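You operate a simulated robot arm through the tools that you are given. There is no shell and no other tool.

Carry out the task below with a simulated robot arm. There is one attempt and no reset: what you move stays moved.

## Task
Cull the blemished pear, then shut the flap and wipe it clean.
Fine: one of five on the feed table, down the cull chute; use the blue pad, leave it on the feed table. What is to be rubbed or washed off counts as gone when no trace of it is left.

The check looks at the end state, three seconds after you hand in, the way a careful person would. Anything else that was tipped, shoved, dropped, spilled or broken makes it a failure.

## Robot
A 7-joint arm with a fingered hand on a trunk, on a base that moves. Base frame: it is fixed to the floor where the robot stands at the start and does not move with it; the origin is under the middle of the robot, x ahead of it, y to its left, z up; the surface under the hand at the start is at about z = 865. Units: mm, rad, N and s.
It reaches about 1333 mm from its shoulder. Its first joint turns from -1.204 to 3.002 rad. Places, roughly: cull flap [400, 200, 900]; feed table top [800, 200, 900]; pear (6x6x7 cm) [900, 200, 900]; pear (7x7x8 cm) [600, 300, 900]; pear (8x8x9 cm) [800, 200, 900]. Payload 5 kg.
Tool frame: the origin (TCP) lies between the finger pads and is the grasp point; the fingertips stand 32 mm ahead of it; z points along the fingers, y is the line along which they close. The gripper opens to 160 mm; its body begins 89 mm behind the TCP. The gripper is a hand of 3 fingers: y runs from the thumb to the fingers, the wrist lies at [0, 0, -252] in the tool frame, and closing takes about 1.5 s.
Orientation is told as [roll, pitch, yaw] about the base's x, y, z axes, in that order, counted from this pose: with the fingers straight down and closing along the base's y, the tool's x points along the base's -x, its y along +y and its z along -z.

## Interface
- The arm moves only by the tool move_arm. Its argument "motion" is one flat list of numbers, 7 for each row, row after row: the shift along the tool's x, y, z in mm, then the turn, a rotation vector about the tool's x, y, z in rad, then the closure, from 0 (fully open) to 1 (shut). In form: [tx, ty, tz, wx, wy, wz, jaw, tx, ty, tz, wx, wy, wz, jaw, ...]. A call has 1 to 20 rows; each row is the pose to reach, as a shift and turn from the pose commanded when the call began, along the tool's axes at that moment. A row lasts 0.2 s, in which the tool goes at most 50 mm and 0.15 rad; a call with a longer step from one row to the next is refused whole, and so is a gripper value outside its range. A pose out of reach is approached as far as the arm can. The call stops where the force on the tool passes 40 N (or 10 N more than at its start, if that is more) or the arm is blocked; 0.2 s more then pass. The fingers move at their own pace (about 108 mm/s each) and stop on an object; they squeeze with about 25 N. The grip force told is the motor's: it shows also when the fingers shut on nothing. Time passes only in rows, and 0.2 s behind the last, so rows that repeat a pose let the fingers close. It gives the time, the measured TCP pose, the force on the tool (base axes), the opening and the grip force at its end, in the units of the frame above (readings bear some noise), with the torque about the TCP (base axes, N m) and any sound that the robot's microphone picked up.
- Cameras (640 x 400 px; columns grow to the right, rows downward): "scene" is now at [117.6, -56.5, 1260.4]; the picture's right is [-0.64, -0.77, 0.00], its down [-0.48, 0.39, -0.79] and it looks along [0.60, -0.50, -0.62] (base axes); focal length 214 px, centre (320, 200). "wrist" rides on the gripper at [65, -4, -116] in the tool frame; the picture's right is [0.06, 1.00, 0.00], its down [-0.87, 0.05, -0.49] and it looks along [-0.49, 0.03, 0.87] (tool axes); focal length 261 px, centre (320, 200). There is no depth. A picture from a camera that has moved, and an enlarged one, comes with that camera's place and axes in the base frame and with its lens.
- camera(camera): a new picture of that camera. It takes no simulated time.
- raise_lower(by): slides the trunk up (or, below 0, down) by that many mm; the arm and the scene camera ride with it, the base frame stays. It gives what a move gives, with no picture.
- drive_base(legs): drives the robot by 1 to 6 legs, each [ahead, left, turn to the left] in mm, mm and rad, along the robot's own axes; the way and the turn of a leg run together, so that a leg with both is an arc; at most 1500 mm and 3.142 rad a leg. The arm and the cameras ride along, it lands a little off, and it stops where it bumps. It gives what a move gives.
- set_grasp(shape): the hand has 3 fingers and takes this shape, open, in about a second: jaw (thumb against the fingers, like two jaws); tri (thumb and two fingers); tip (a fingertip pinch); poke (one finger out to press); point (the index stretched); flat (the hand flat); cup (the hand cupped); fist (a fist). The gripper value then closes the fingers along that shape, each until it touches; the sizes above hold for jaw. It gives what a move gives, with no picture.
- turn_head(pan, tilt): turns the head with the scene camera to pan (to the left, within 1.501 rad either way) and tilt (down, from -0.506 to 1.204), counted from straight ahead of the robot. It gives what a move gives.
- enlarge(camera, box): a new picture of the part [left, top, right, bottom] of that camera's present view, enlarged. It takes no simulated time.
- finish_job(): hands the job in; it is judged then, once.

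Nothing tells you exact positions but the pictures and the camera data. Unless the task says otherwise, let go and move clear before handing in.

The tools are called after "Call:" as name(argument=value, ...) on one line, values as JSON. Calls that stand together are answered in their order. move_arm: Moves the arm, as the interface text tells. Its arguments: {"type":"object","properties":{"motion":{"type":"array","items":{"type":"number"}}},"required":["motion"]} The other tools are called the same way: raise_lower (by) moves the trunk up or down; set_grasp (shape) gives the hand a shape; drive_base (legs) drives the base; turn_head (pan, tilt) turns the head that bears the scene camera; camera (camera) takes a picture; enlarge (camera, box) takes an enlarged picture of a part of a camera's view; finish_job () hands the job in.

At the start:

```text
time_s: 0.0
position: [618.2, 276.8, 1244.9]
tool_rot: [0.0, 0.001, 0.001]
wrist_force: [0.1, 0.6, 0.1]
moment: [0.01, 0.0, 0.01]
gripper_width: 159.8
gripper_force: 0.0
shape: jaw
trunk travel left (down, up): [-425.0, 515.0]
robot x, y, heading: [0.4, 0.5, 0.0]
head pan, tilt (commanded): [-0.691, 0.667]
```

scene: 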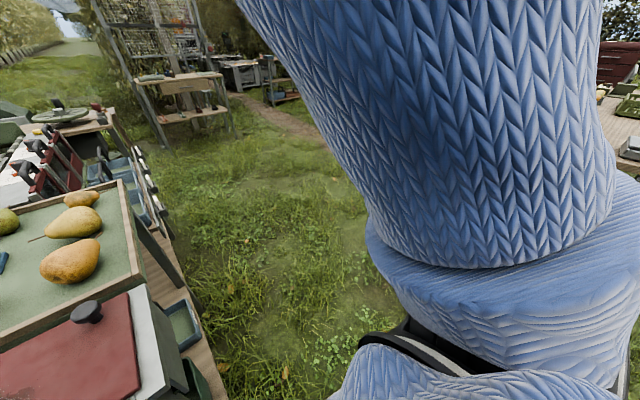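
wrist: 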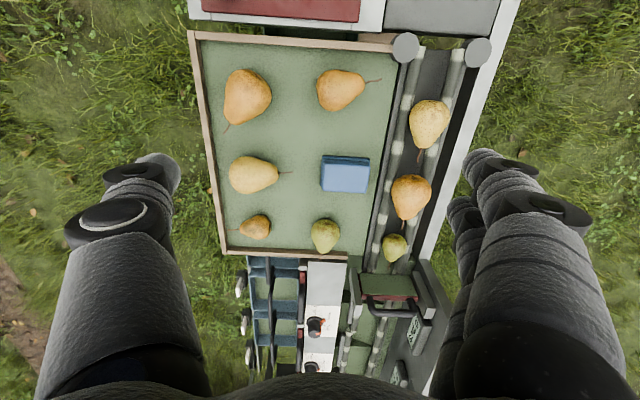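

I see a feed table with five pears and a blue pad in the wrist view, a conveyor with three more pears beside it, and a red flap near the robot. I'll turn the head to the table and take closer pictures before moving anything.

Call:
turn_head(pan=0.25, tilt=0.75)

Call:
enlarge(camera="wrist", box=[180, 20, 480, 270])

```text
time_s: 1.2
position: [618.2, 277.1, 1244.7]
tool_rot: [0.001, 0.001, -0.001]
wrist_force: [-0.6, -0.1, -0.1]
moment: [-0.01, 0.0, -0.02]
gripper_width: 160.1
gripper_force: 0.1
shape: jaw
trunk travel left (down, up): [-425.0, 515.0]
robot x, y, heading: [1.7, 1.2, -0.001]
head pan, tilt (commanded): [0.25, 0.75]
```

```text
1.60 times, centred on (330, 145) of wrist
camera zoom: at [553.1, 272.1, 1359.9], right [-0.06, 1.0, 0.0], down [0.87, 0.05, 0.49], along [0.49, 0.03, -0.87], focal length 417 px, centre (304, 288)
```

zoom: 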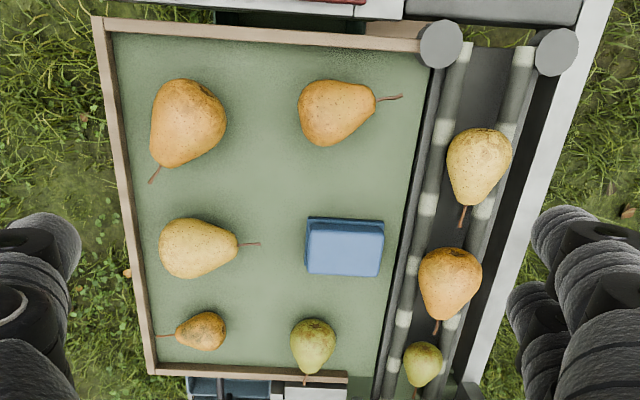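

The wrist view shows five pears on the green table (near robot at the top of the picture) and three on the roller conveyor at left. I'll take the head view and look closer.

Call:
camera(camera="scene")

Call:
enlarge(camera="wrist", box=[200, 50, 320, 125])

Call:
enlarge(camera="wrist", box=[290, 50, 410, 125])

Call:
enlarge(camera="wrist", box=[200, 140, 320, 215])

Call:
enlarge(camera="wrist", box=[220, 195, 364, 285])

Call:
enlarge(camera="wrist", box=[160, 0, 544, 60])

```text
taken
camera scene: at [131.6, 18.9, 1253.3], right [0.25, -0.97, 0.0], down [-0.66, -0.17, -0.73], along [0.71, 0.18, -0.68], focal length 214 px, centre (320, 200)
```

scene: 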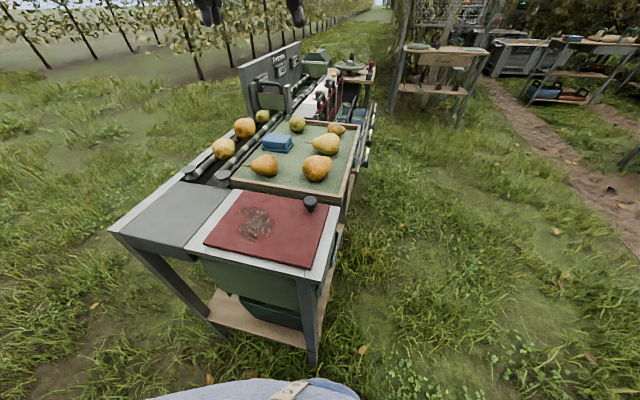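

```text
5.33 times, centred on (260, 88) of wrist
camera zoom: at [553.1, 272.1, 1359.9], right [-0.06, 1.0, 0.0], down [0.87, 0.05, 0.49], along [0.49, 0.03, -0.87], focal length 1390 px, centre (640, 800)
```

zoom: 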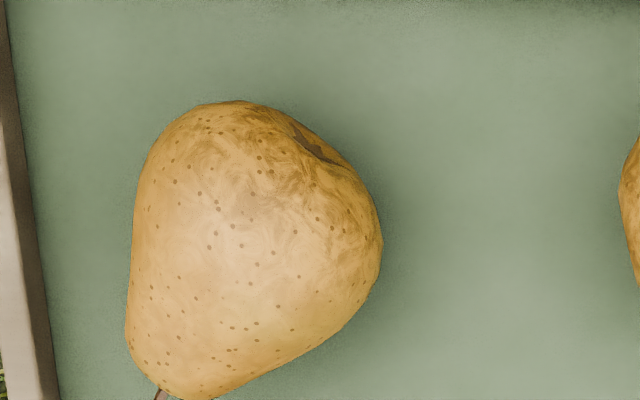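

```text
5.33 times, centred on (350, 88) of wrist
camera zoom: at [553.1, 272.1, 1359.9], right [-0.06, 1.0, 0.0], down [0.87, 0.05, 0.49], along [0.49, 0.03, -0.87], focal length 1390 px, centre (160, 800)
```

zoom: 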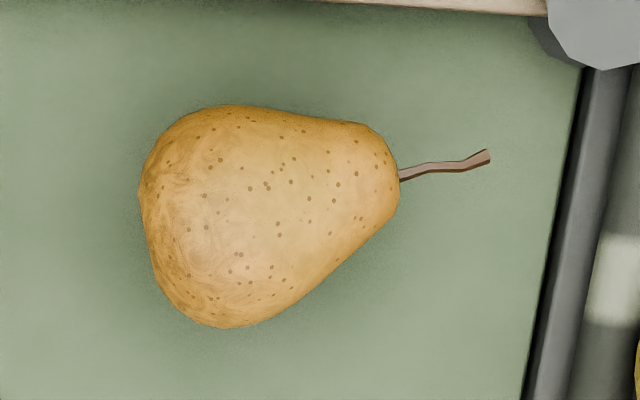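

```text
5.33 times, centred on (260, 178) of wrist
camera zoom: at [553.1, 272.1, 1359.9], right [-0.06, 1.0, 0.0], down [0.87, 0.05, 0.49], along [0.49, 0.03, -0.87], focal length 1390 px, centre (640, 320)
```

zoom: 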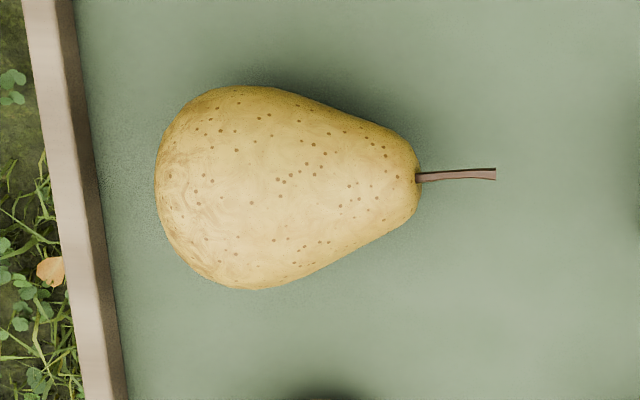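

```text
4.44 times, centred on (292, 240) of wrist
camera zoom: at [553.1, 272.1, 1359.9], right [-0.06, 1.0, 0.0], down [0.87, 0.05, 0.49], along [0.49, 0.03, -0.87], focal length 1158 px, centre (444, 22)
```

zoom: 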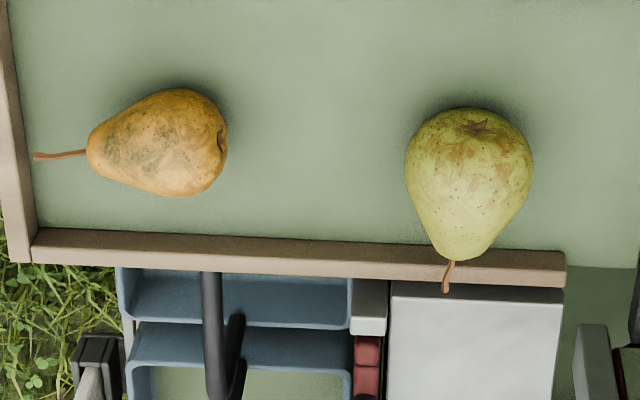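

```text
1.67 times, centred on (352, 30) of wrist
camera zoom: at [553.1, 272.1, 1359.9], right [-0.06, 1.0, 0.0], down [0.87, 0.05, 0.49], along [0.49, 0.03, -0.87], focal length 434 px, centre (267, 483)
```

zoom: 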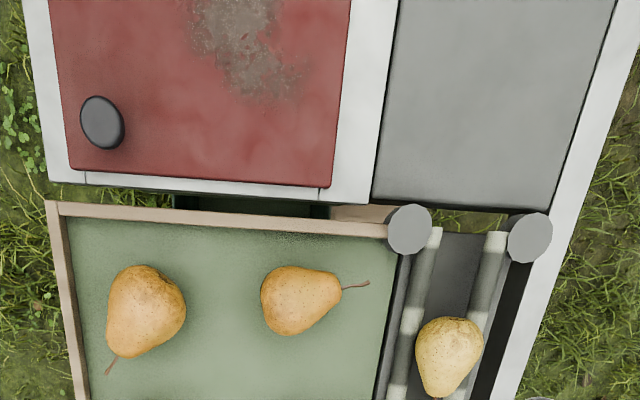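

The flap is a red lid with a black knob at its right rear corner and a dried smear on it; it looks shut now. I'll zoom in on the flap, table, and pears from the head camera.

Call:
enlarge(camera="scene", box=[100, 170, 360, 333])

Call:
enlarge(camera="scene", box=[210, 100, 370, 200])

Call:
enlarge(camera="scene", box=[240, 115, 304, 155])

Call:
enlarge(camera="scene", box=[300, 115, 364, 155])

Call:
enlarge(camera="scene", box=[240, 145, 352, 215])

```text
2.45 times, centred on (230, 252) of scene
camera zoom: at [131.6, 18.9, 1253.3], right [0.25, -0.97, 0.0], down [-0.66, -0.17, -0.73], along [0.71, 0.18, -0.68], focal length 526 px, centre (541, 74)
```

zoom: 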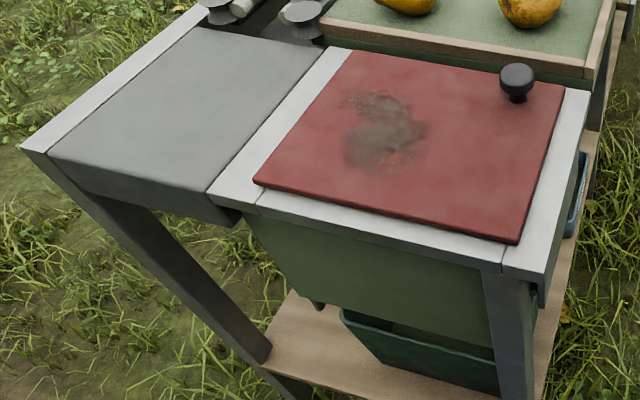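

```text
4.00 times, centred on (290, 150) of scene
camera zoom: at [131.6, 18.9, 1253.3], right [0.25, -0.97, 0.0], down [-0.66, -0.17, -0.73], along [0.71, 0.18, -0.68], focal length 858 px, centre (440, 400)
```

zoom: 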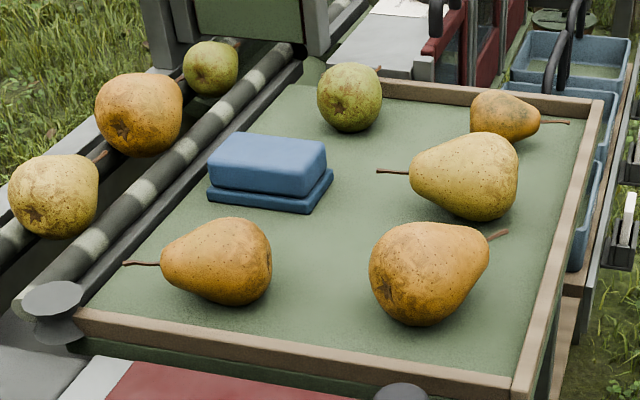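

```text
10.00 times, centred on (272, 135) of scene
camera zoom: at [131.6, 18.9, 1253.3], right [0.25, -0.97, 0.0], down [-0.66, -0.17, -0.73], along [0.71, 0.18, -0.68], focal length 2145 px, centre (800, 850)
```

zoom: 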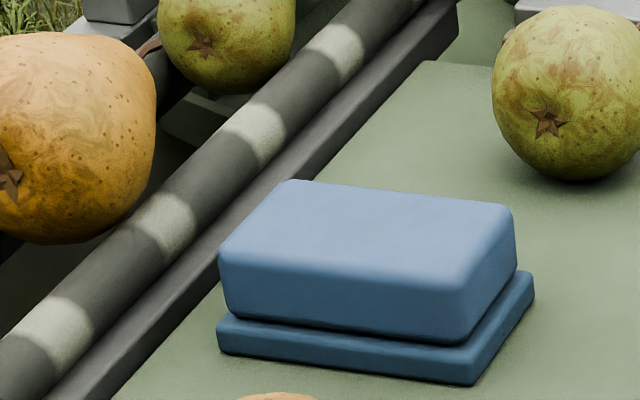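

```text
10.00 times, centred on (332, 135) of scene
camera zoom: at [131.6, 18.9, 1253.3], right [0.25, -0.97, 0.0], down [-0.66, -0.17, -0.73], along [0.71, 0.18, -0.68], focal length 2145 px, centre (200, 850)
```

zoom: 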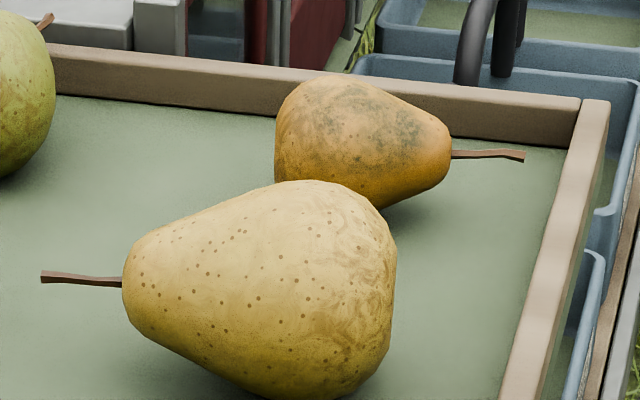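

```text
5.71 times, centred on (296, 180) of scene
camera zoom: at [131.6, 18.9, 1253.3], right [0.25, -0.97, 0.0], down [-0.66, -0.17, -0.73], along [0.71, 0.18, -0.68], focal length 1226 px, centre (457, 314)
```

zoom: 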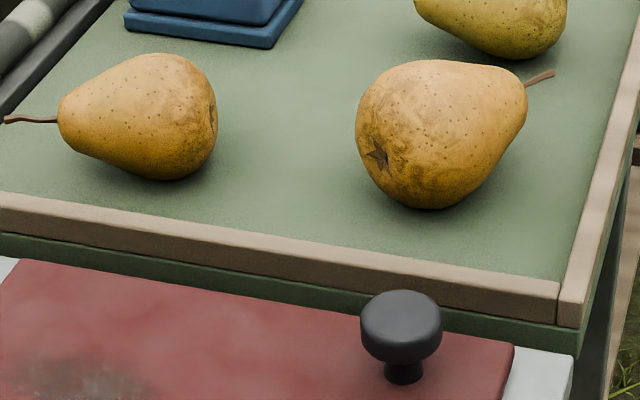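

The small orange pear at the far right corner shows grey-black blotches, while the others so far show only speckle and russet. I'll look closer at the flap's edges for its hinge.

Call:
enlarge(camera="scene", box=[190, 180, 290, 243])

Call:
enlarge(camera="scene", box=[260, 190, 360, 253])

Call:
enlarge(camera="scene", box=[180, 225, 340, 325])

Call:
enlarge(camera="wrist", box=[180, 0, 308, 60])

Call:
enlarge(camera="wrist", box=[270, 0, 398, 60])

```text
6.35 times, centred on (240, 212) of scene
camera zoom: at [131.6, 18.9, 1253.3], right [0.25, -0.97, 0.0], down [-0.66, -0.17, -0.73], along [0.71, 0.18, -0.68], focal length 1362 px, centre (828, 127)
```

zoom: 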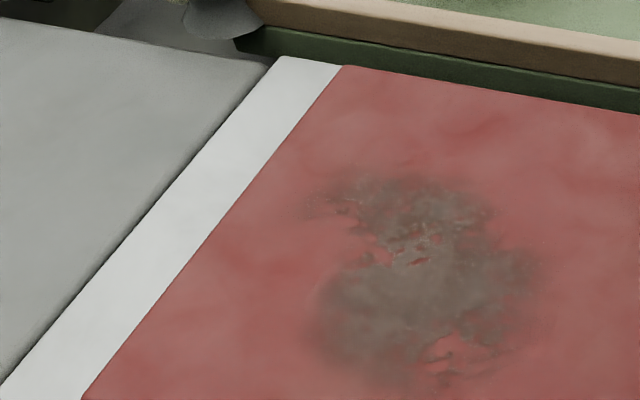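

```text
6.35 times, centred on (310, 222) of scene
camera zoom: at [131.6, 18.9, 1253.3], right [0.25, -0.97, 0.0], down [-0.66, -0.17, -0.73], along [0.71, 0.18, -0.68], focal length 1362 px, centre (384, 64)
```

zoom: 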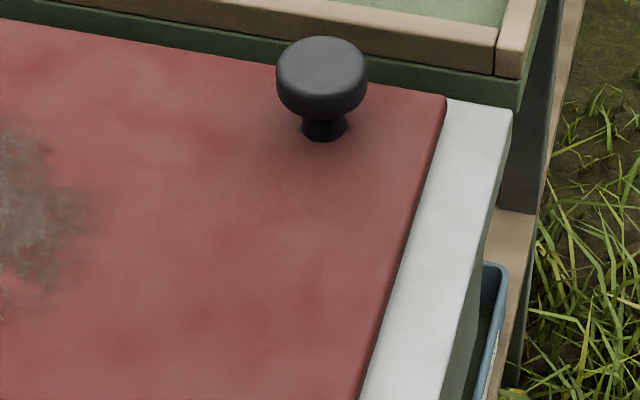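

```text
4.00 times, centred on (260, 275) of scene
camera zoom: at [131.6, 18.9, 1253.3], right [0.25, -0.97, 0.0], down [-0.66, -0.17, -0.73], along [0.71, 0.18, -0.68], focal length 858 px, centre (560, -100)
```

zoom: 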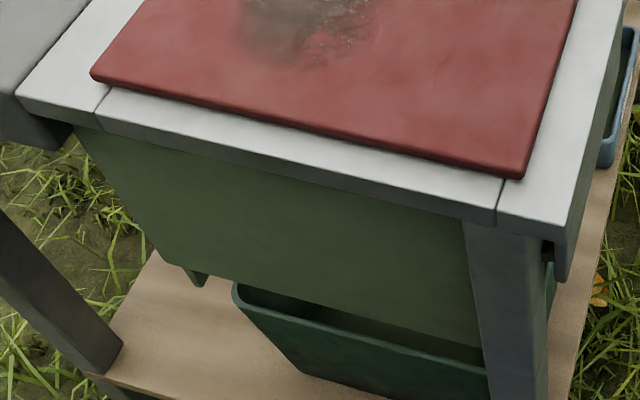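

```text
5.00 times, centred on (244, 30) of wrist
camera zoom: at [553.1, 272.1, 1359.9], right [-0.06, 1.0, 0.0], down [0.87, 0.05, 0.49], along [0.49, 0.03, -0.87], focal length 1303 px, centre (700, 1050)
```

zoom: 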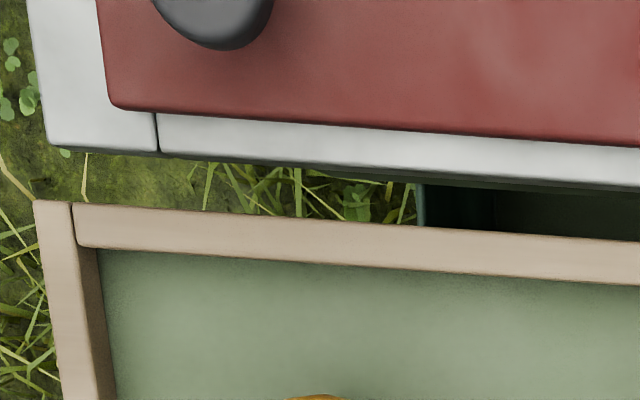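

```text
5.00 times, centred on (334, 30) of wrist
camera zoom: at [553.1, 272.1, 1359.9], right [-0.06, 1.0, 0.0], down [0.87, 0.05, 0.49], along [0.49, 0.03, -0.87], focal length 1303 px, centre (250, 1050)
```

zoom: 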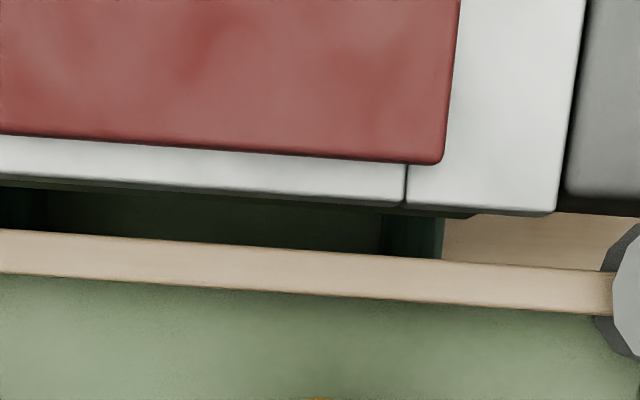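

I take the flap to span roughly x 332–509, y 89–328 at z≈875, with the knob near (487, 133). No hinge is visible yet, so I'll carry the hand (high up) over the flap to look at it and the surrounding frame.

Call:
move_arm(motion=[40, -10, 0, 0, 0, 0, 0, 80, -20, 0, 0, 0, 0, 0, 120, -30, 0, 0, 0, 0, 0, 160, -40, 0, 0, 0, 0, 0, 200, -50, 0, 0, 0, 0, 0, 240, -60, 0, 0, 0, 0, 0])

Call:
camera(camera="wrist")

Call:
camera(camera="scene")

```text
time_s: 2.6
position: [376.8, 216.8, 1245.4]
tool_rot: [-0.001, -0.001, -0.001]
wrist_force: [0.3, -0.1, -0.5]
moment: [0.0, 0.01, -0.01]
gripper_width: 160.0
gripper_force: 0.1
shape: jaw
trunk travel left (down, up): [-425.0, 515.0]
robot x, y, heading: [-1.6, 0.9, 0.001]
head pan, tilt (commanded): [0.25, 0.75]
```

```text
taken
camera wrist: at [311.7, 211.6, 1360.2], right [-0.06, 1.0, 0.0], down [0.87, 0.05, 0.49], along [0.49, 0.03, -0.87], focal length 261 px, centre (320, 200)
```

wrist: 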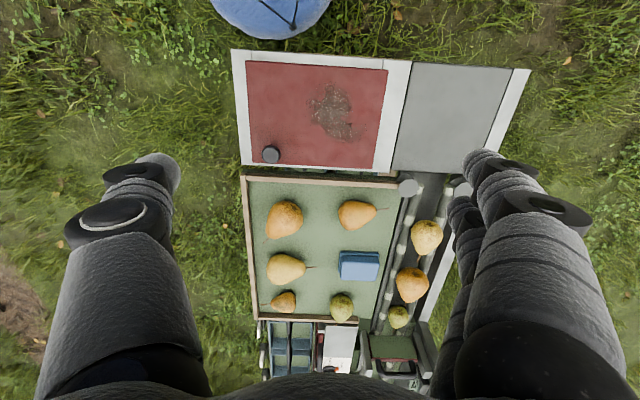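

```text
taken
camera scene: at [131.1, 18.5, 1253.4], right [0.25, -0.97, 0.0], down [-0.66, -0.17, -0.73], along [0.71, 0.18, -0.68], focal length 214 px, centre (320, 200)
```

scene: 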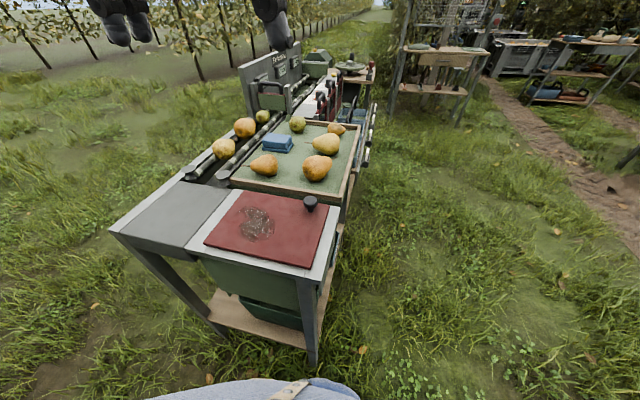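

The whole table and flap are now visible from above, with the robot's body at the picture's top edge. I'll zoom on the flap and the pears again from this angle.

Call:
enlarge(camera="wrist", box=[225, 40, 417, 180])

Call:
enlarge(camera="wrist", box=[230, 165, 422, 325])

Call:
enlarge(camera="wrist", box=[230, 45, 310, 95])

Call:
enlarge(camera="wrist", box=[340, 50, 420, 100])

Call:
enlarge(camera="wrist", box=[340, 130, 420, 180])

```text
2.86 times, centred on (321, 110) of wrist
camera zoom: at [311.7, 211.6, 1360.2], right [-0.06, 1.0, 0.0], down [0.87, 0.05, 0.49], along [0.49, 0.03, -0.87], focal length 745 px, centre (317, 457)
```

zoom: 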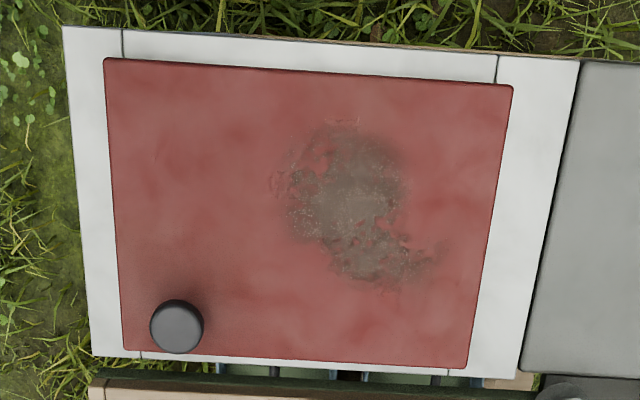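

```text
2.50 times, centred on (326, 245) of wrist
camera zoom: at [311.7, 211.6, 1360.2], right [-0.06, 1.0, 0.0], down [0.87, 0.05, 0.49], along [0.49, 0.03, -0.87], focal length 652 px, centre (305, 88)
```

zoom: 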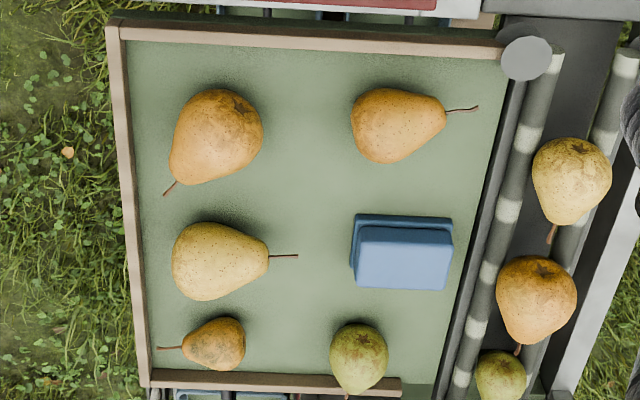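

```text
8.00 times, centred on (270, 70) of wrist
camera zoom: at [311.7, 211.6, 1360.2], right [-0.06, 1.0, 0.0], down [0.87, 0.05, 0.49], along [0.49, 0.03, -0.87], focal length 2085 px, centre (720, 1240)
```

zoom: 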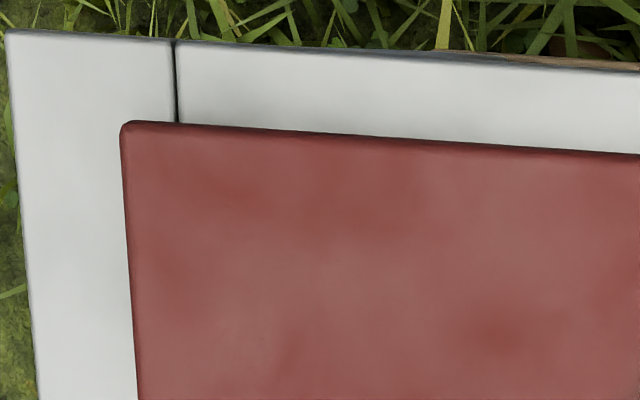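

```text
8.00 times, centred on (380, 75) of wrist
camera zoom: at [311.7, 211.6, 1360.2], right [-0.06, 1.0, 0.0], down [0.87, 0.05, 0.49], along [0.49, 0.03, -0.87], focal length 2085 px, centre (-160, 1200)
```

zoom: 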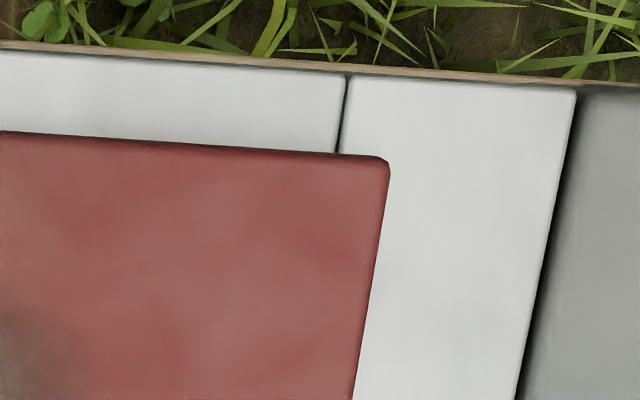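

```text
8.00 times, centred on (380, 155) of wrist
camera zoom: at [311.7, 211.6, 1360.2], right [-0.06, 1.0, 0.0], down [0.87, 0.05, 0.49], along [0.49, 0.03, -0.87], focal length 2085 px, centre (-160, 560)
```

zoom: 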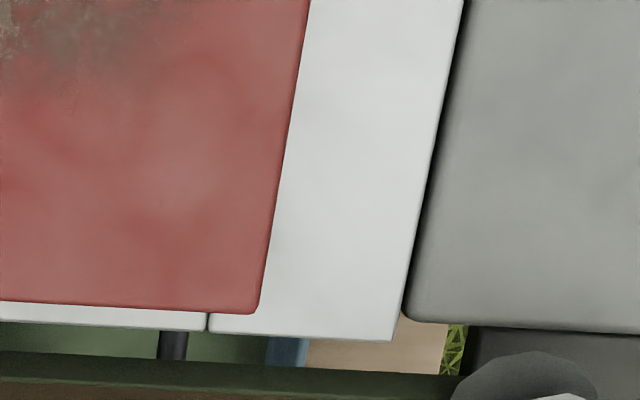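

From above, the flap (x 329–508, y 89–328, top z≈875) has its knob at about (480, 131, 900). Before choosing I want to see the pears' sides, so I'll swing the hand around to the right of the table, clear of it, and look across.

Call:
move_arm(motion=[-27, -22, 12, 0, 0, -0.13, 0, -54, -44, 24, 0, 0, -0.26, 0, -81, -67, 36, 0, 0, -0.39, 0, -108, -89, 48, 0, 0, -0.52, 0, -135, -111, 60, 0, 0, -0.65, 0, -162, -133, 72, 0, 0, -0.78, 0, -188, -156, 85, 0, 0, -0.91, 0, -215, -178, 97, 0, 0, -1.04, 0, -242, -200, 109, 0, 0, -1.18, 0, -269, -222, 121, 0, 0, -1.31, 0, -296, -245, 133, 0, 0, -1.44, 0, -323, -267, 145, 0, 0, -1.57, 0])

Call:
camera(camera="wrist")

```text
time_s: 5.2
position: [702.5, -49.1, 1097.5]
tool_rot: [0.003, 0.001, 1.573]
wrist_force: [0.3, 0.2, 0.4]
moment: [0.01, -0.01, -0.02]
gripper_width: 159.9
gripper_force: 0.1
shape: jaw
trunk travel left (down, up): [-425.0, 515.0]
robot x, y, heading: [2.6, -1.4, 0.002]
head pan, tilt (commanded): [0.25, 0.75]
```

```text
taken
camera wrist: at [706.9, -116.2, 1213.9], right [-1.0, -0.06, 0.0], down [-0.06, 0.87, 0.49], along [-0.03, 0.49, -0.87], focal length 261 px, centre (320, 200)
```

wrist: 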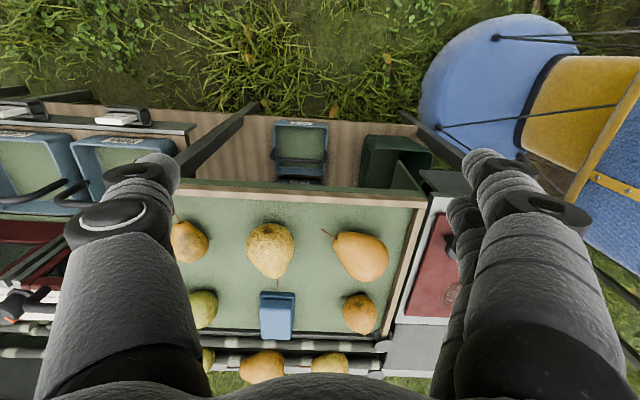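

The view from the right shows pears C (pale), A (orange, large), D (small) and others from above-right. I'll tilt the hand to look at their sides at a lower angle.

Call:
move_arm(motion=[10, -3, 5, 0, -0.14, 0, 0, 19, -6, 10, 0, -0.28, 0, 0, 28, -8, 15, 0, -0.42, 0, 0, 38, -11, 20, 0, -0.56, 0, 0, 47, -14, 25, 0, -0.7, 0, 0])

Call:
camera(camera="wrist")

Call:
enlarge(camera="wrist", box=[160, 90, 448, 270])

```text
time_s: 6.4
position: [715.9, -98.1, 1073.9]
tool_rot: [-0.002, -0.703, 1.569]
wrist_force: [0.3, -1.3, 0.8]
moment: [0.0, -0.01, 0.01]
gripper_width: 159.9
gripper_force: 0.2
shape: jaw
trunk travel left (down, up): [-425.0, 515.0]
robot x, y, heading: [1.2, 0.7, -0.0]
head pan, tilt (commanded): [0.25, 0.75]
```

```text
taken
camera wrist: at [719.7, -223.5, 1120.3], right [-1.0, -0.05, -0.04], down [-0.05, 0.35, 0.94], along [-0.03, 0.94, -0.35], focal length 261 px, centre (320, 200)
```

wrist: 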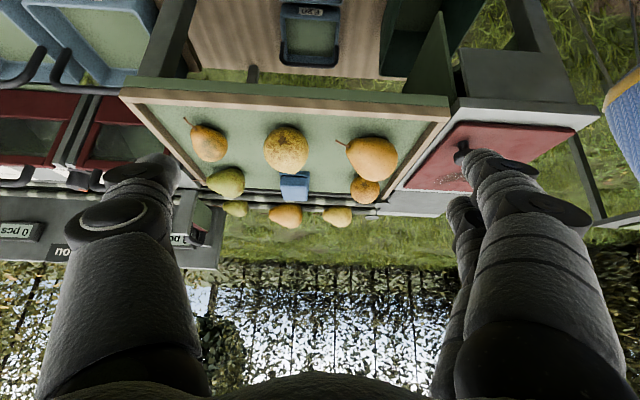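

```text
2.22 times, centred on (304, 180) of wrist
camera zoom: at [719.7, -223.5, 1120.3], right [-1.0, -0.05, -0.04], down [-0.05, 0.35, 0.94], along [-0.03, 0.94, -0.35], focal length 579 px, centre (356, 244)
```

zoom: 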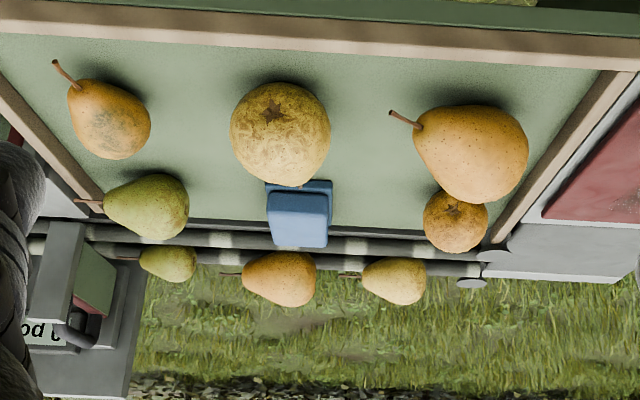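

From the right side the picture is upside down; I'll zoom on each pear from here.

Call:
enlarge(camera="wrist", box=[176, 110, 256, 160])

Call:
enlarge(camera="wrist", box=[246, 122, 326, 172])

Call:
enlarge(camera="wrist", box=[328, 130, 424, 190])

Call:
enlarge(camera="wrist", box=[336, 162, 400, 202])

Call:
enlarge(camera="wrist", box=[188, 160, 252, 200])

```text
8.00 times, centred on (216, 135) of wrist
camera zoom: at [719.7, -223.5, 1120.3], right [-1.0, -0.05, -0.04], down [-0.05, 0.35, 0.94], along [-0.03, 0.94, -0.35], focal length 2085 px, centre (1152, 720)
```

zoom: 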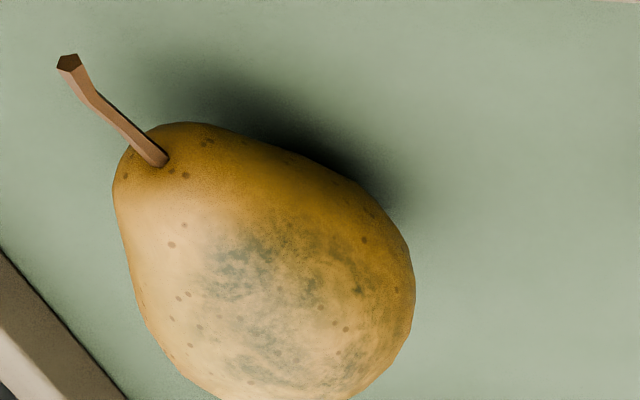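

```text
8.00 times, centred on (286, 147) of wrist
camera zoom: at [719.7, -223.5, 1120.3], right [-1.0, -0.05, -0.04], down [-0.05, 0.35, 0.94], along [-0.03, 0.94, -0.35], focal length 2085 px, centre (592, 624)
```

zoom: 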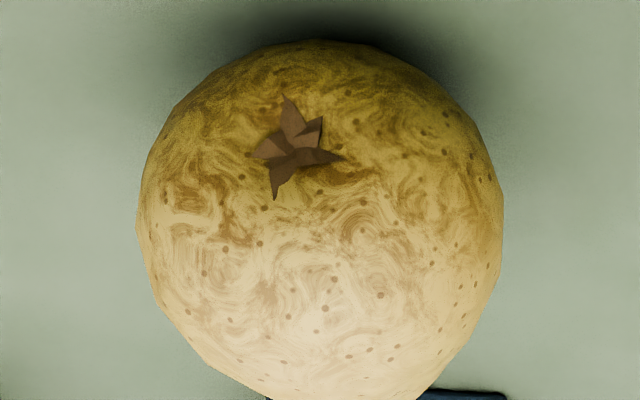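

```text
6.67 times, centred on (376, 160) of wrist
camera zoom: at [719.7, -223.5, 1120.3], right [-1.0, -0.05, -0.04], down [-0.05, 0.35, 0.94], along [-0.03, 0.94, -0.35], focal length 1738 px, centre (-53, 467)
```

zoom: 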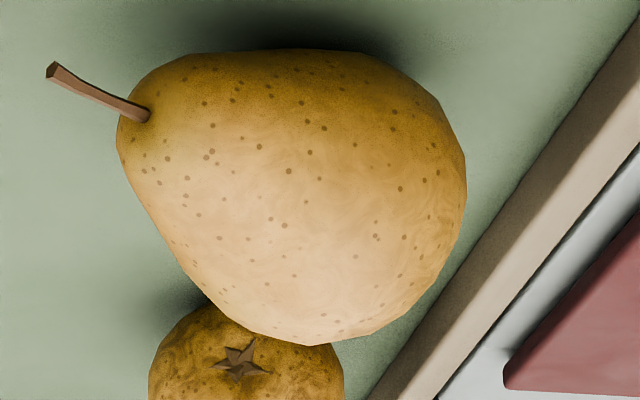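

```text
10.00 times, centred on (368, 182) of wrist
camera zoom: at [719.7, -223.5, 1120.3], right [-1.0, -0.05, -0.04], down [-0.05, 0.35, 0.94], along [-0.03, 0.94, -0.35], focal length 2606 px, centre (-160, 380)
```

zoom: 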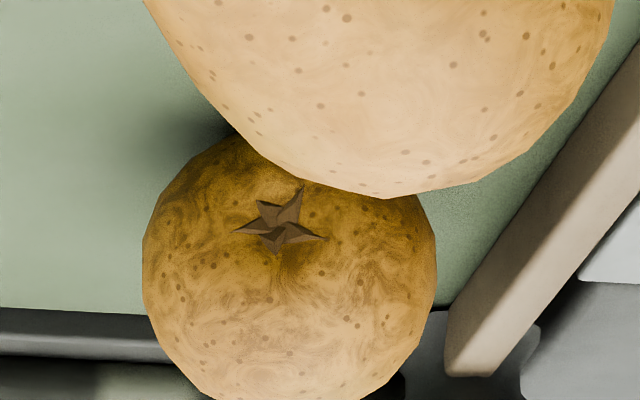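

```text
10.00 times, centred on (220, 180) of wrist
camera zoom: at [719.7, -223.5, 1120.3], right [-1.0, -0.05, -0.04], down [-0.05, 0.35, 0.94], along [-0.03, 0.94, -0.35], focal length 2606 px, centre (1320, 400)
```

zoom: 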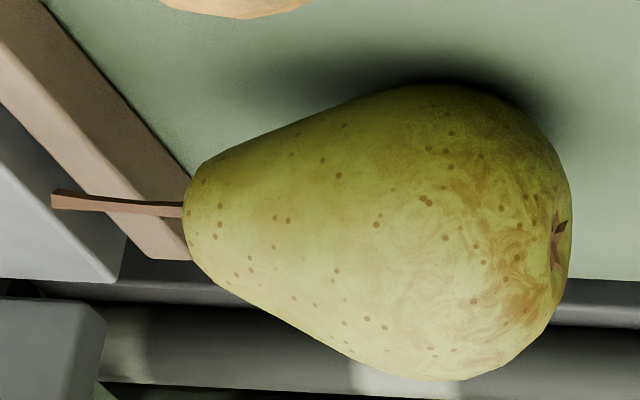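

The small orange pear (D, about (889, 152)) carries grey mouldy blotches; the other four show only lenticels and russet round the calyx, so D is the cull. Next I bring the hand upright over the flap knob to examine and test the flap.

Call:
move_arm(motion=[-10, 0, -12, 0, 0.14, 0, 0, -21, 0, -24, 0, 0.28, 0, 0, -31, 0, -37, 0, 0.42, 0, 0, -41, 0, -49, 0, 0.56, 0, 0, -51, 0, -61, 0, 0.7, 0, 0])

Call:
move_arm(motion=[-19, 20, 8, 0, 0, 0.13, 0, -38, 39, 16, 0, 0, 0.26, 0, -57, 59, 25, 0, 0, 0.39, 0, -76, 79, 34, 0, 0, 0.52, 0, -95, 98, 43, 0, 0, 0.65, 0, -114, 118, 52, 0, 0, 0.78, 0, -134, 138, 61, 0, 0, 0.92, 0, -153, 157, 70, 0, 0, 1.05, 0, -172, 177, 78, 0, 0, 1.18, 0, -191, 197, 87, 0, 0, 1.31, 0, -210, 216, 96, 0, 0, 1.44, 0, -229, 236, 104, 0, 0, 1.57, 0])

Call:
camera(camera="wrist")

Call:
camera(camera="scene")

```text
time_s: 7.6
position: [714.9, -97.5, 1154.1]
tool_rot: [0.003, 0.005, 1.568]
wrist_force: [0.3, 0.1, -0.7]
moment: [-0.04, -0.01, 0.0]
gripper_width: 159.9
gripper_force: 0.0
shape: jaw
trunk travel left (down, up): [-425.0, 515.0]
robot x, y, heading: [-3.4, -2.5, 0.001]
head pan, tilt (commanded): [0.25, 0.75]
```

```text
time_s: 10.2
position: [479.0, 132.5, 1049.3]
tool_rot: [0.0, 0.0, -0.001]
wrist_force: [0.3, 0.2, 1.0]
moment: [0.0, -0.02, 0.0]
gripper_width: 159.9
gripper_force: 0.2
shape: jaw
trunk travel left (down, up): [-425.0, 515.0]
robot x, y, heading: [2.7, 3.4, 0.001]
head pan, tilt (commanded): [0.25, 0.75]
```

```text
taken
camera wrist: at [414.0, 127.2, 1165.7], right [-0.06, 1.0, 0.0], down [0.87, 0.05, 0.49], along [0.49, 0.03, -0.87], focal length 261 px, centre (320, 200)
```

wrist: 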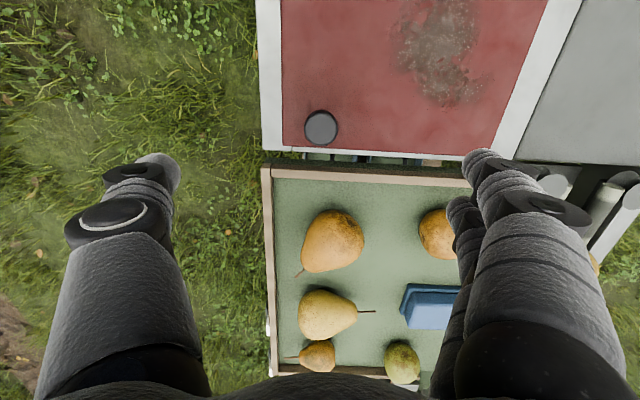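

```text
taken
camera scene: at [131.6, 19.2, 1253.3], right [0.25, -0.97, 0.0], down [-0.66, -0.17, -0.73], along [0.71, 0.18, -0.68], focal length 214 px, centre (320, 200)
```

scene: 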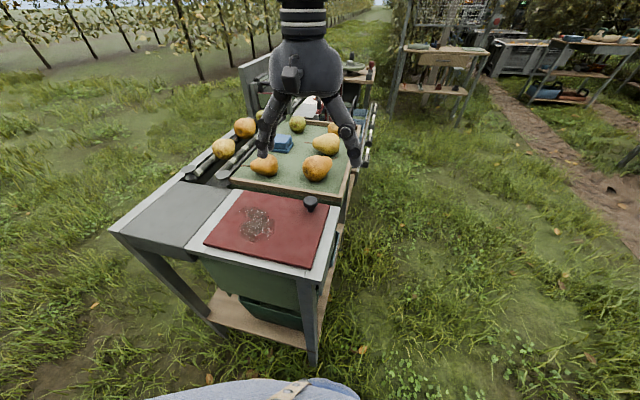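

The knob sits at about (478, 132), right under the hand. I'll lower over it with the fingers open, staying just above the plate.

Call:
move_arm(motion=[0, 0, 40, 0, 0, 0, 0, 0, 0, 80, 0, 0, 0, 0, 0, 0, 110, 0, 0, 0, 0, 0, 0, 125, 0, 0, 0, 0, 0, 0, 135, 0, 0, 0, 0])

Call:
camera(camera="wrist")

Call:
enlarge(camera="scene", box=[200, 120, 400, 245])

```text
time_s: 11.4
position: [480.6, 131.1, 915.1]
tool_rot: [0.0, -0.001, -0.001]
wrist_force: [0.2, 0.6, 0.8]
moment: [0.02, -0.01, 0.0]
gripper_width: 160.0
gripper_force: 0.2
shape: jaw
trunk travel left (down, up): [-425.0, 515.0]
robot x, y, heading: [-1.1, -2.8, 0.006]
head pan, tilt (commanded): [0.25, 0.75]
```

```text
taken
camera wrist: at [414.7, 126.4, 1030.9], right [-0.06, 1.0, 0.0], down [0.87, 0.05, 0.49], along [0.49, 0.03, -0.87], focal length 261 px, centre (320, 200)
```

wrist: 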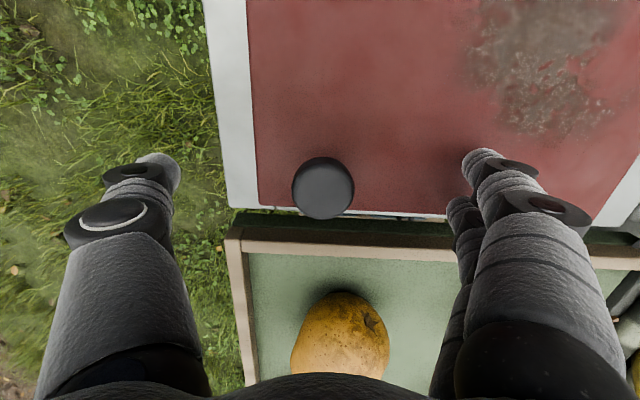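

```text
3.20 times, centred on (300, 182) of scene
camera zoom: at [131.7, 18.8, 1253.3], right [0.25, -0.97, 0.0], down [-0.66, -0.17, -0.73], along [0.71, 0.18, -0.68], focal length 686 px, centre (384, 256)
```

zoom: 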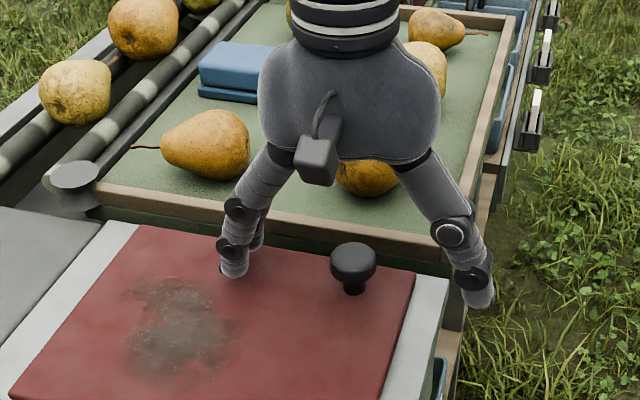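

The fingers straddle the knob and it is centred between them. I'll close on it.

Call:
move_arm(motion=[0, 0, 0, 0, 0, 0, 0.3, 0, 0, 0, 0, 0, 0, 0.6, 0, 0, 0, 0, 0, 0, 1, 0, 0, 0, 0, 0, 0, 1, 0, 0, 0, 0, 0, 0, 1, 0, 0, 0, 0, 0, 0, 1, 0, 0, 0, 0, 0, 0, 1, 0, 0, 0, 0, 0, 0, 1])

Call:
camera(camera="wrist")

Call:
enlarge(camera="scene", box=[200, 120, 400, 245])

```text
time_s: 13.2
position: [480.4, 129.7, 915.0]
tool_rot: [0.0, -0.002, 0.0]
wrist_force: [-3.1, -4.1, -2.3]
moment: [-0.19, 0.02, -0.02]
gripper_width: 19.5
gripper_force: 25.4
shape: jaw
trunk travel left (down, up): [-425.0, 515.0]
robot x, y, heading: [-1.7, -1.7, 0.002]
head pan, tilt (commanded): [0.25, 0.75]
```

```text
taken
camera wrist: at [414.6, 126.0, 1030.9], right [-0.06, 1.0, 0.0], down [0.87, 0.05, 0.49], along [0.49, 0.03, -0.87], focal length 261 px, centre (320, 200)
```

wrist: 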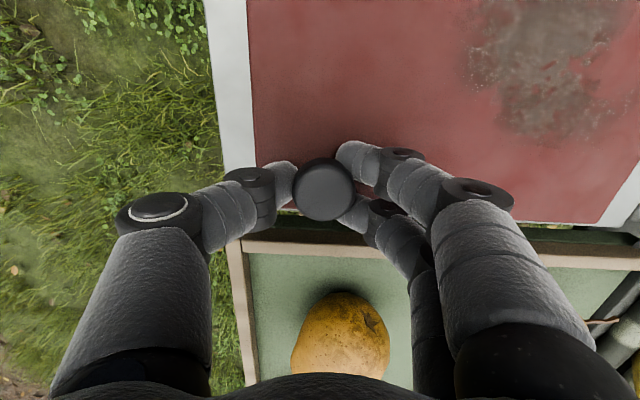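

```text
3.20 times, centred on (300, 182) of scene
camera zoom: at [131.5, 18.5, 1253.3], right [0.25, -0.97, 0.0], down [-0.66, -0.17, -0.73], along [0.71, 0.18, -0.68], focal length 686 px, centre (384, 256)
```

zoom: 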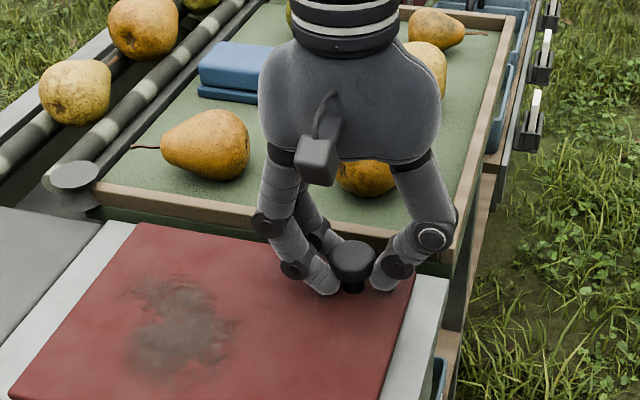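

The fingers have closed on the knob's neck beneath the head. Now I'll lift gently 12 mm to see how the flap moves.

Call:
move_arm(motion=[0, 0, -3, 0, 0, 0, 1, 0, 0, -6, 0, 0, 0, 1, 0, 0, -9, 0, 0, 0, 1, 0, 0, -12, 0, 0, 0, 1, 0, 0, -12, 0, 0, 0, 1])

Call:
camera(camera="wrist")

Call:
enlarge(camera="scene", box=[170, 150, 370, 275])

```text
time_s: 14.4
position: [479.6, 131.0, 927.3]
tool_rot: [0.0, 0.001, -0.001]
wrist_force: [-15.2, -6.7, -6.7]
moment: [-0.26, 0.19, 0.05]
gripper_width: 18.1
gripper_force: 24.9
shape: jaw
trunk travel left (down, up): [-425.0, 515.0]
robot x, y, heading: [-1.6, -0.6, -0.0]
head pan, tilt (commanded): [0.25, 0.75]
```

```text
taken
camera wrist: at [413.3, 126.1, 1042.5], right [-0.06, 1.0, 0.0], down [0.87, 0.05, 0.49], along [0.49, 0.03, -0.87], focal length 261 px, centre (320, 200)
```

wrist: 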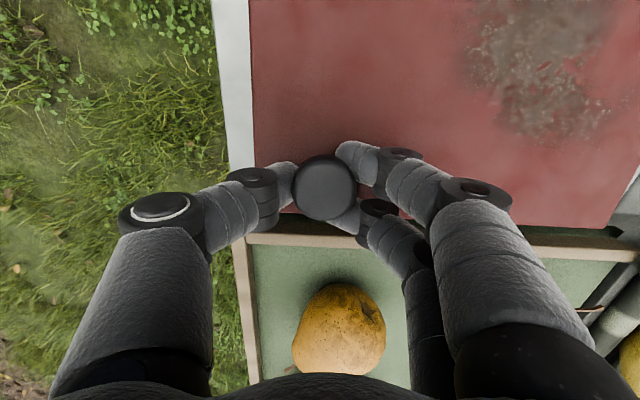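

```text
3.20 times, centred on (270, 212) of scene
camera zoom: at [130.7, 18.4, 1253.4], right [0.25, -0.97, 0.0], down [-0.66, -0.17, -0.73], along [0.71, 0.18, -0.68], focal length 686 px, centre (480, 160)
```

zoom: 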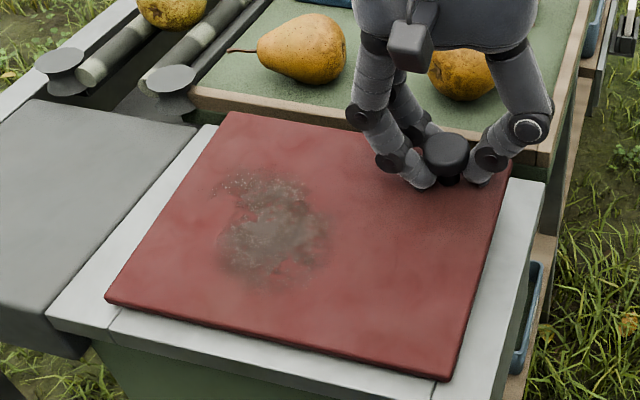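

The far edge rose while the near edge stayed, with the tool pulled toward −x: the flap is hinged along its near edge (x≈329) and opens toward the robot. There's too little room for the hand there, so I'll set it back down, release, and look around before backing the base off.

Call:
move_arm(motion=[0, 0, 4, 0, 0, 0, 1, 0, 0, 8, 0, 0, 0, 1, 0, 0, 12, 0, 0, 0, 1, 0, 0, 12, 0, 0, 0, 0.6, 0, 0, 12, 0, 0, 0, 0, 0, 0, 12, 0, 0, 0, 0, 0, 0, 12, 0, 0, 0, 0, 0, 0, 12, 0, 0, 0, 0, 0, 0, 12, 0, 0, 0, 0])

Call:
move_arm(motion=[0, 0, -40, 0, 0, 0, 0, 0, 0, -80, 0, 0, 0, 0, 0, 0, -120, 0, 0, 0, 0, 0, 0, -160, 0, 0, 0, 0, 0, 0, -200, 0, 0, 0, 0, 0, 0, -240, 0, 0, 0, 0])

Call:
turn_head(pan=1.5, tilt=0.6)

Call:
camera(camera="scene")

Call:
turn_head(pan=-1.5, tilt=0.6)

Call:
camera(camera="scene")

```text
time_s: 16.4
position: [479.2, 131.9, 913.6]
tool_rot: [0.0, 0.001, 0.0]
wrist_force: [0.0, -0.5, 0.3]
moment: [-0.05, 0.01, 0.01]
gripper_width: 159.7
gripper_force: 0.0
shape: jaw
trunk travel left (down, up): [-425.0, 515.0]
robot x, y, heading: [-1.9, 0.2, -0.0]
head pan, tilt (commanded): [0.25, 0.75]
```

```text
time_s: 17.8
position: [477.7, 132.1, 1156.7]
tool_rot: [0.0, -0.001, 0.002]
wrist_force: [-0.2, -0.1, 0.6]
moment: [0.02, -0.01, 0.01]
gripper_width: 160.0
gripper_force: 0.0
shape: jaw
trunk travel left (down, up): [-425.0, 515.0]
robot x, y, heading: [-0.2, -2.3, -0.006]
head pan, tilt (commanded): [0.25, 0.75]
```

```text
time_s: 19.3
position: [479.4, 132.5, 1155.6]
tool_rot: [0.001, 0.001, -0.001]
wrist_force: [-0.7, -1.0, 0.6]
moment: [0.0, 0.0, -0.01]
gripper_width: 160.0
gripper_force: 0.2
shape: jaw
trunk travel left (down, up): [-425.0, 515.0]
robot x, y, heading: [-2.7, -3.4, 0.001]
head pan, tilt (commanded): [1.499, 0.6]
```

```text
taken
camera scene: at [57.6, 86.5, 1266.2], right [1.0, -0.07, 0.0], down [-0.04, -0.56, -0.83], along [0.06, 0.82, -0.56], focal length 214 px, centre (320, 200)
```

scene: 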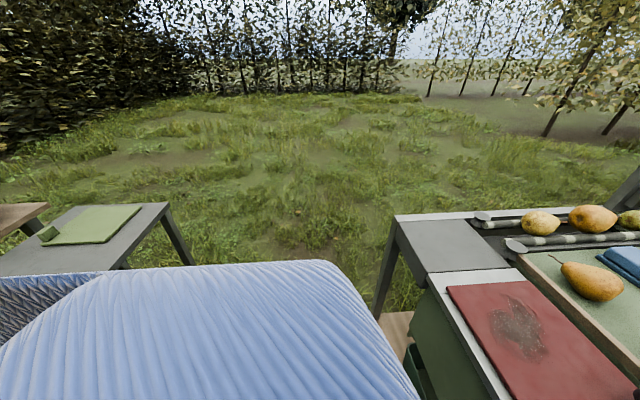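

```text
time_s: 21.9
position: [479.1, 131.8, 1154.0]
tool_rot: [0.0, 0.0, 0.0]
wrist_force: [0.1, -0.5, 0.6]
moment: [-0.02, -0.02, 0.0]
gripper_width: 159.7
gripper_force: 0.0
shape: jaw
trunk travel left (down, up): [-425.0, 515.0]
robot x, y, heading: [-4.0, 2.2, -0.001]
head pan, tilt (commanded): [-1.499, 0.6]
```

```text
taken
camera scene: at [57.6, -89.8, 1266.2], right [-1.0, -0.07, 0.0], down [-0.04, 0.56, -0.82], along [0.06, -0.82, -0.57], focal length 214 px, centre (320, 200)
```

scene: 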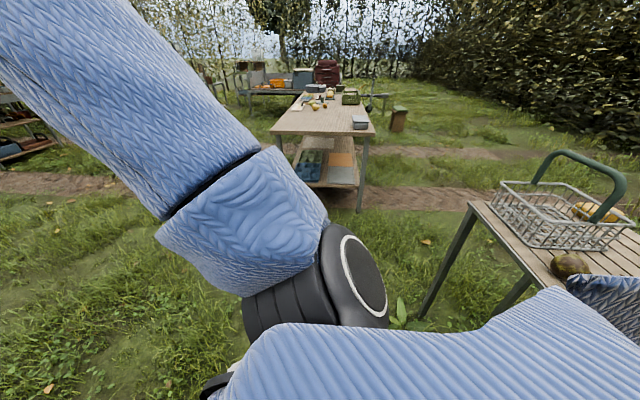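

The flap is back down and released. Tables stand close behind the robot, so instead of backing up I'll drive to the open grass on the bench's right side and face it, keeping the hand high and clear.

Call:
drive_base(legs=[[0, -450, 0], [430, -150, 0]])

```text
time_s: 26.9
position: [907.9, -463.2, 1155.6]
tool_rot: [0.0, 0.001, 0.001]
wrist_force: [-0.1, -1.1, -0.1]
moment: [0.0, 0.0, 0.0]
gripper_width: 159.9
gripper_force: 0.0
shape: jaw
trunk travel left (down, up): [-425.0, 515.0]
robot x, y, heading: [431.1, -596.0, 0.001]
head pan, tilt (commanded): [-1.499, 0.6]
```

Call:
drive_base(legs=[[0, 0, 1.571]])

Call:
turn_head(pan=0.0, tilt=0.6)

Call:
camera(camera="scene")

Call:
camera(camera="wrist")

```text
time_s: 31.1
position: [299.6, -116.3, 1155.1]
tool_rot: [-0.001, 0.001, 1.566]
wrist_force: [0.3, 1.4, -0.4]
moment: [0.0, 0.01, 0.01]
gripper_width: 160.1
gripper_force: 0.1
shape: jaw
trunk travel left (down, up): [-425.0, 515.0]
robot x, y, heading: [432.7, -597.6, 1.564]
head pan, tilt (commanded): [-1.499, 0.6]
```

```text
time_s: 32.7
position: [298.9, -115.3, 1155.8]
tool_rot: [-0.001, 0.0, 1.562]
wrist_force: [-0.1, 0.1, -0.1]
moment: [-0.03, 0.01, -0.01]
gripper_width: 160.0
gripper_force: 0.0
shape: jaw
trunk travel left (down, up): [-425.0, 515.0]
robot x, y, heading: [429.2, -594.2, 1.564]
head pan, tilt (commanded): [0.0, 0.6]
```

```text
taken
camera scene: at [430.7, -458.9, 1266.2], right [1.0, -0.01, 0.0], down [0.0, -0.57, -0.82], along [0.01, 0.82, -0.57], focal length 214 px, centre (320, 200)
```

scene: 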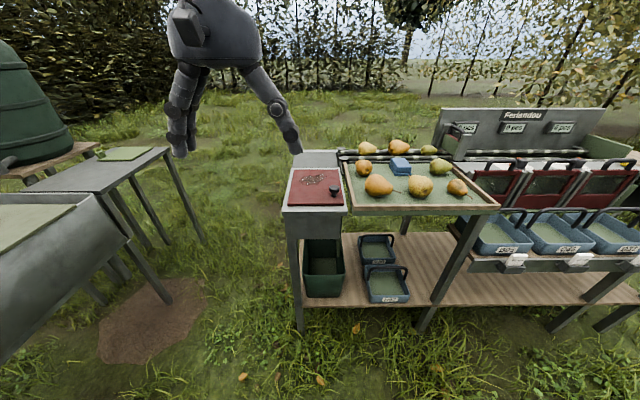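

```text
taken
camera wrist: at [303.5, -181.9, 1270.8], right [-1.0, -0.06, 0.0], down [-0.05, 0.87, 0.49], along [-0.03, 0.49, -0.87], focal length 261 px, centre (320, 200)
```

wrist: 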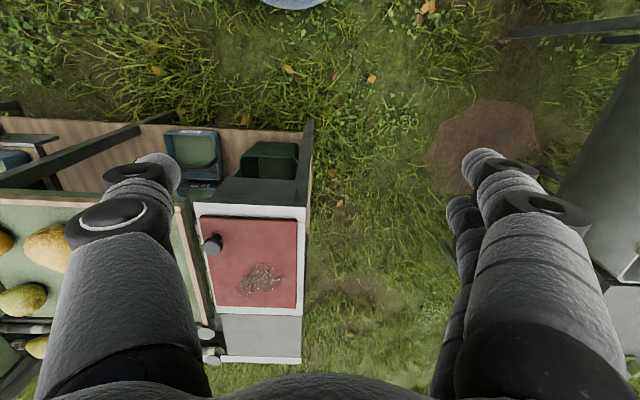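

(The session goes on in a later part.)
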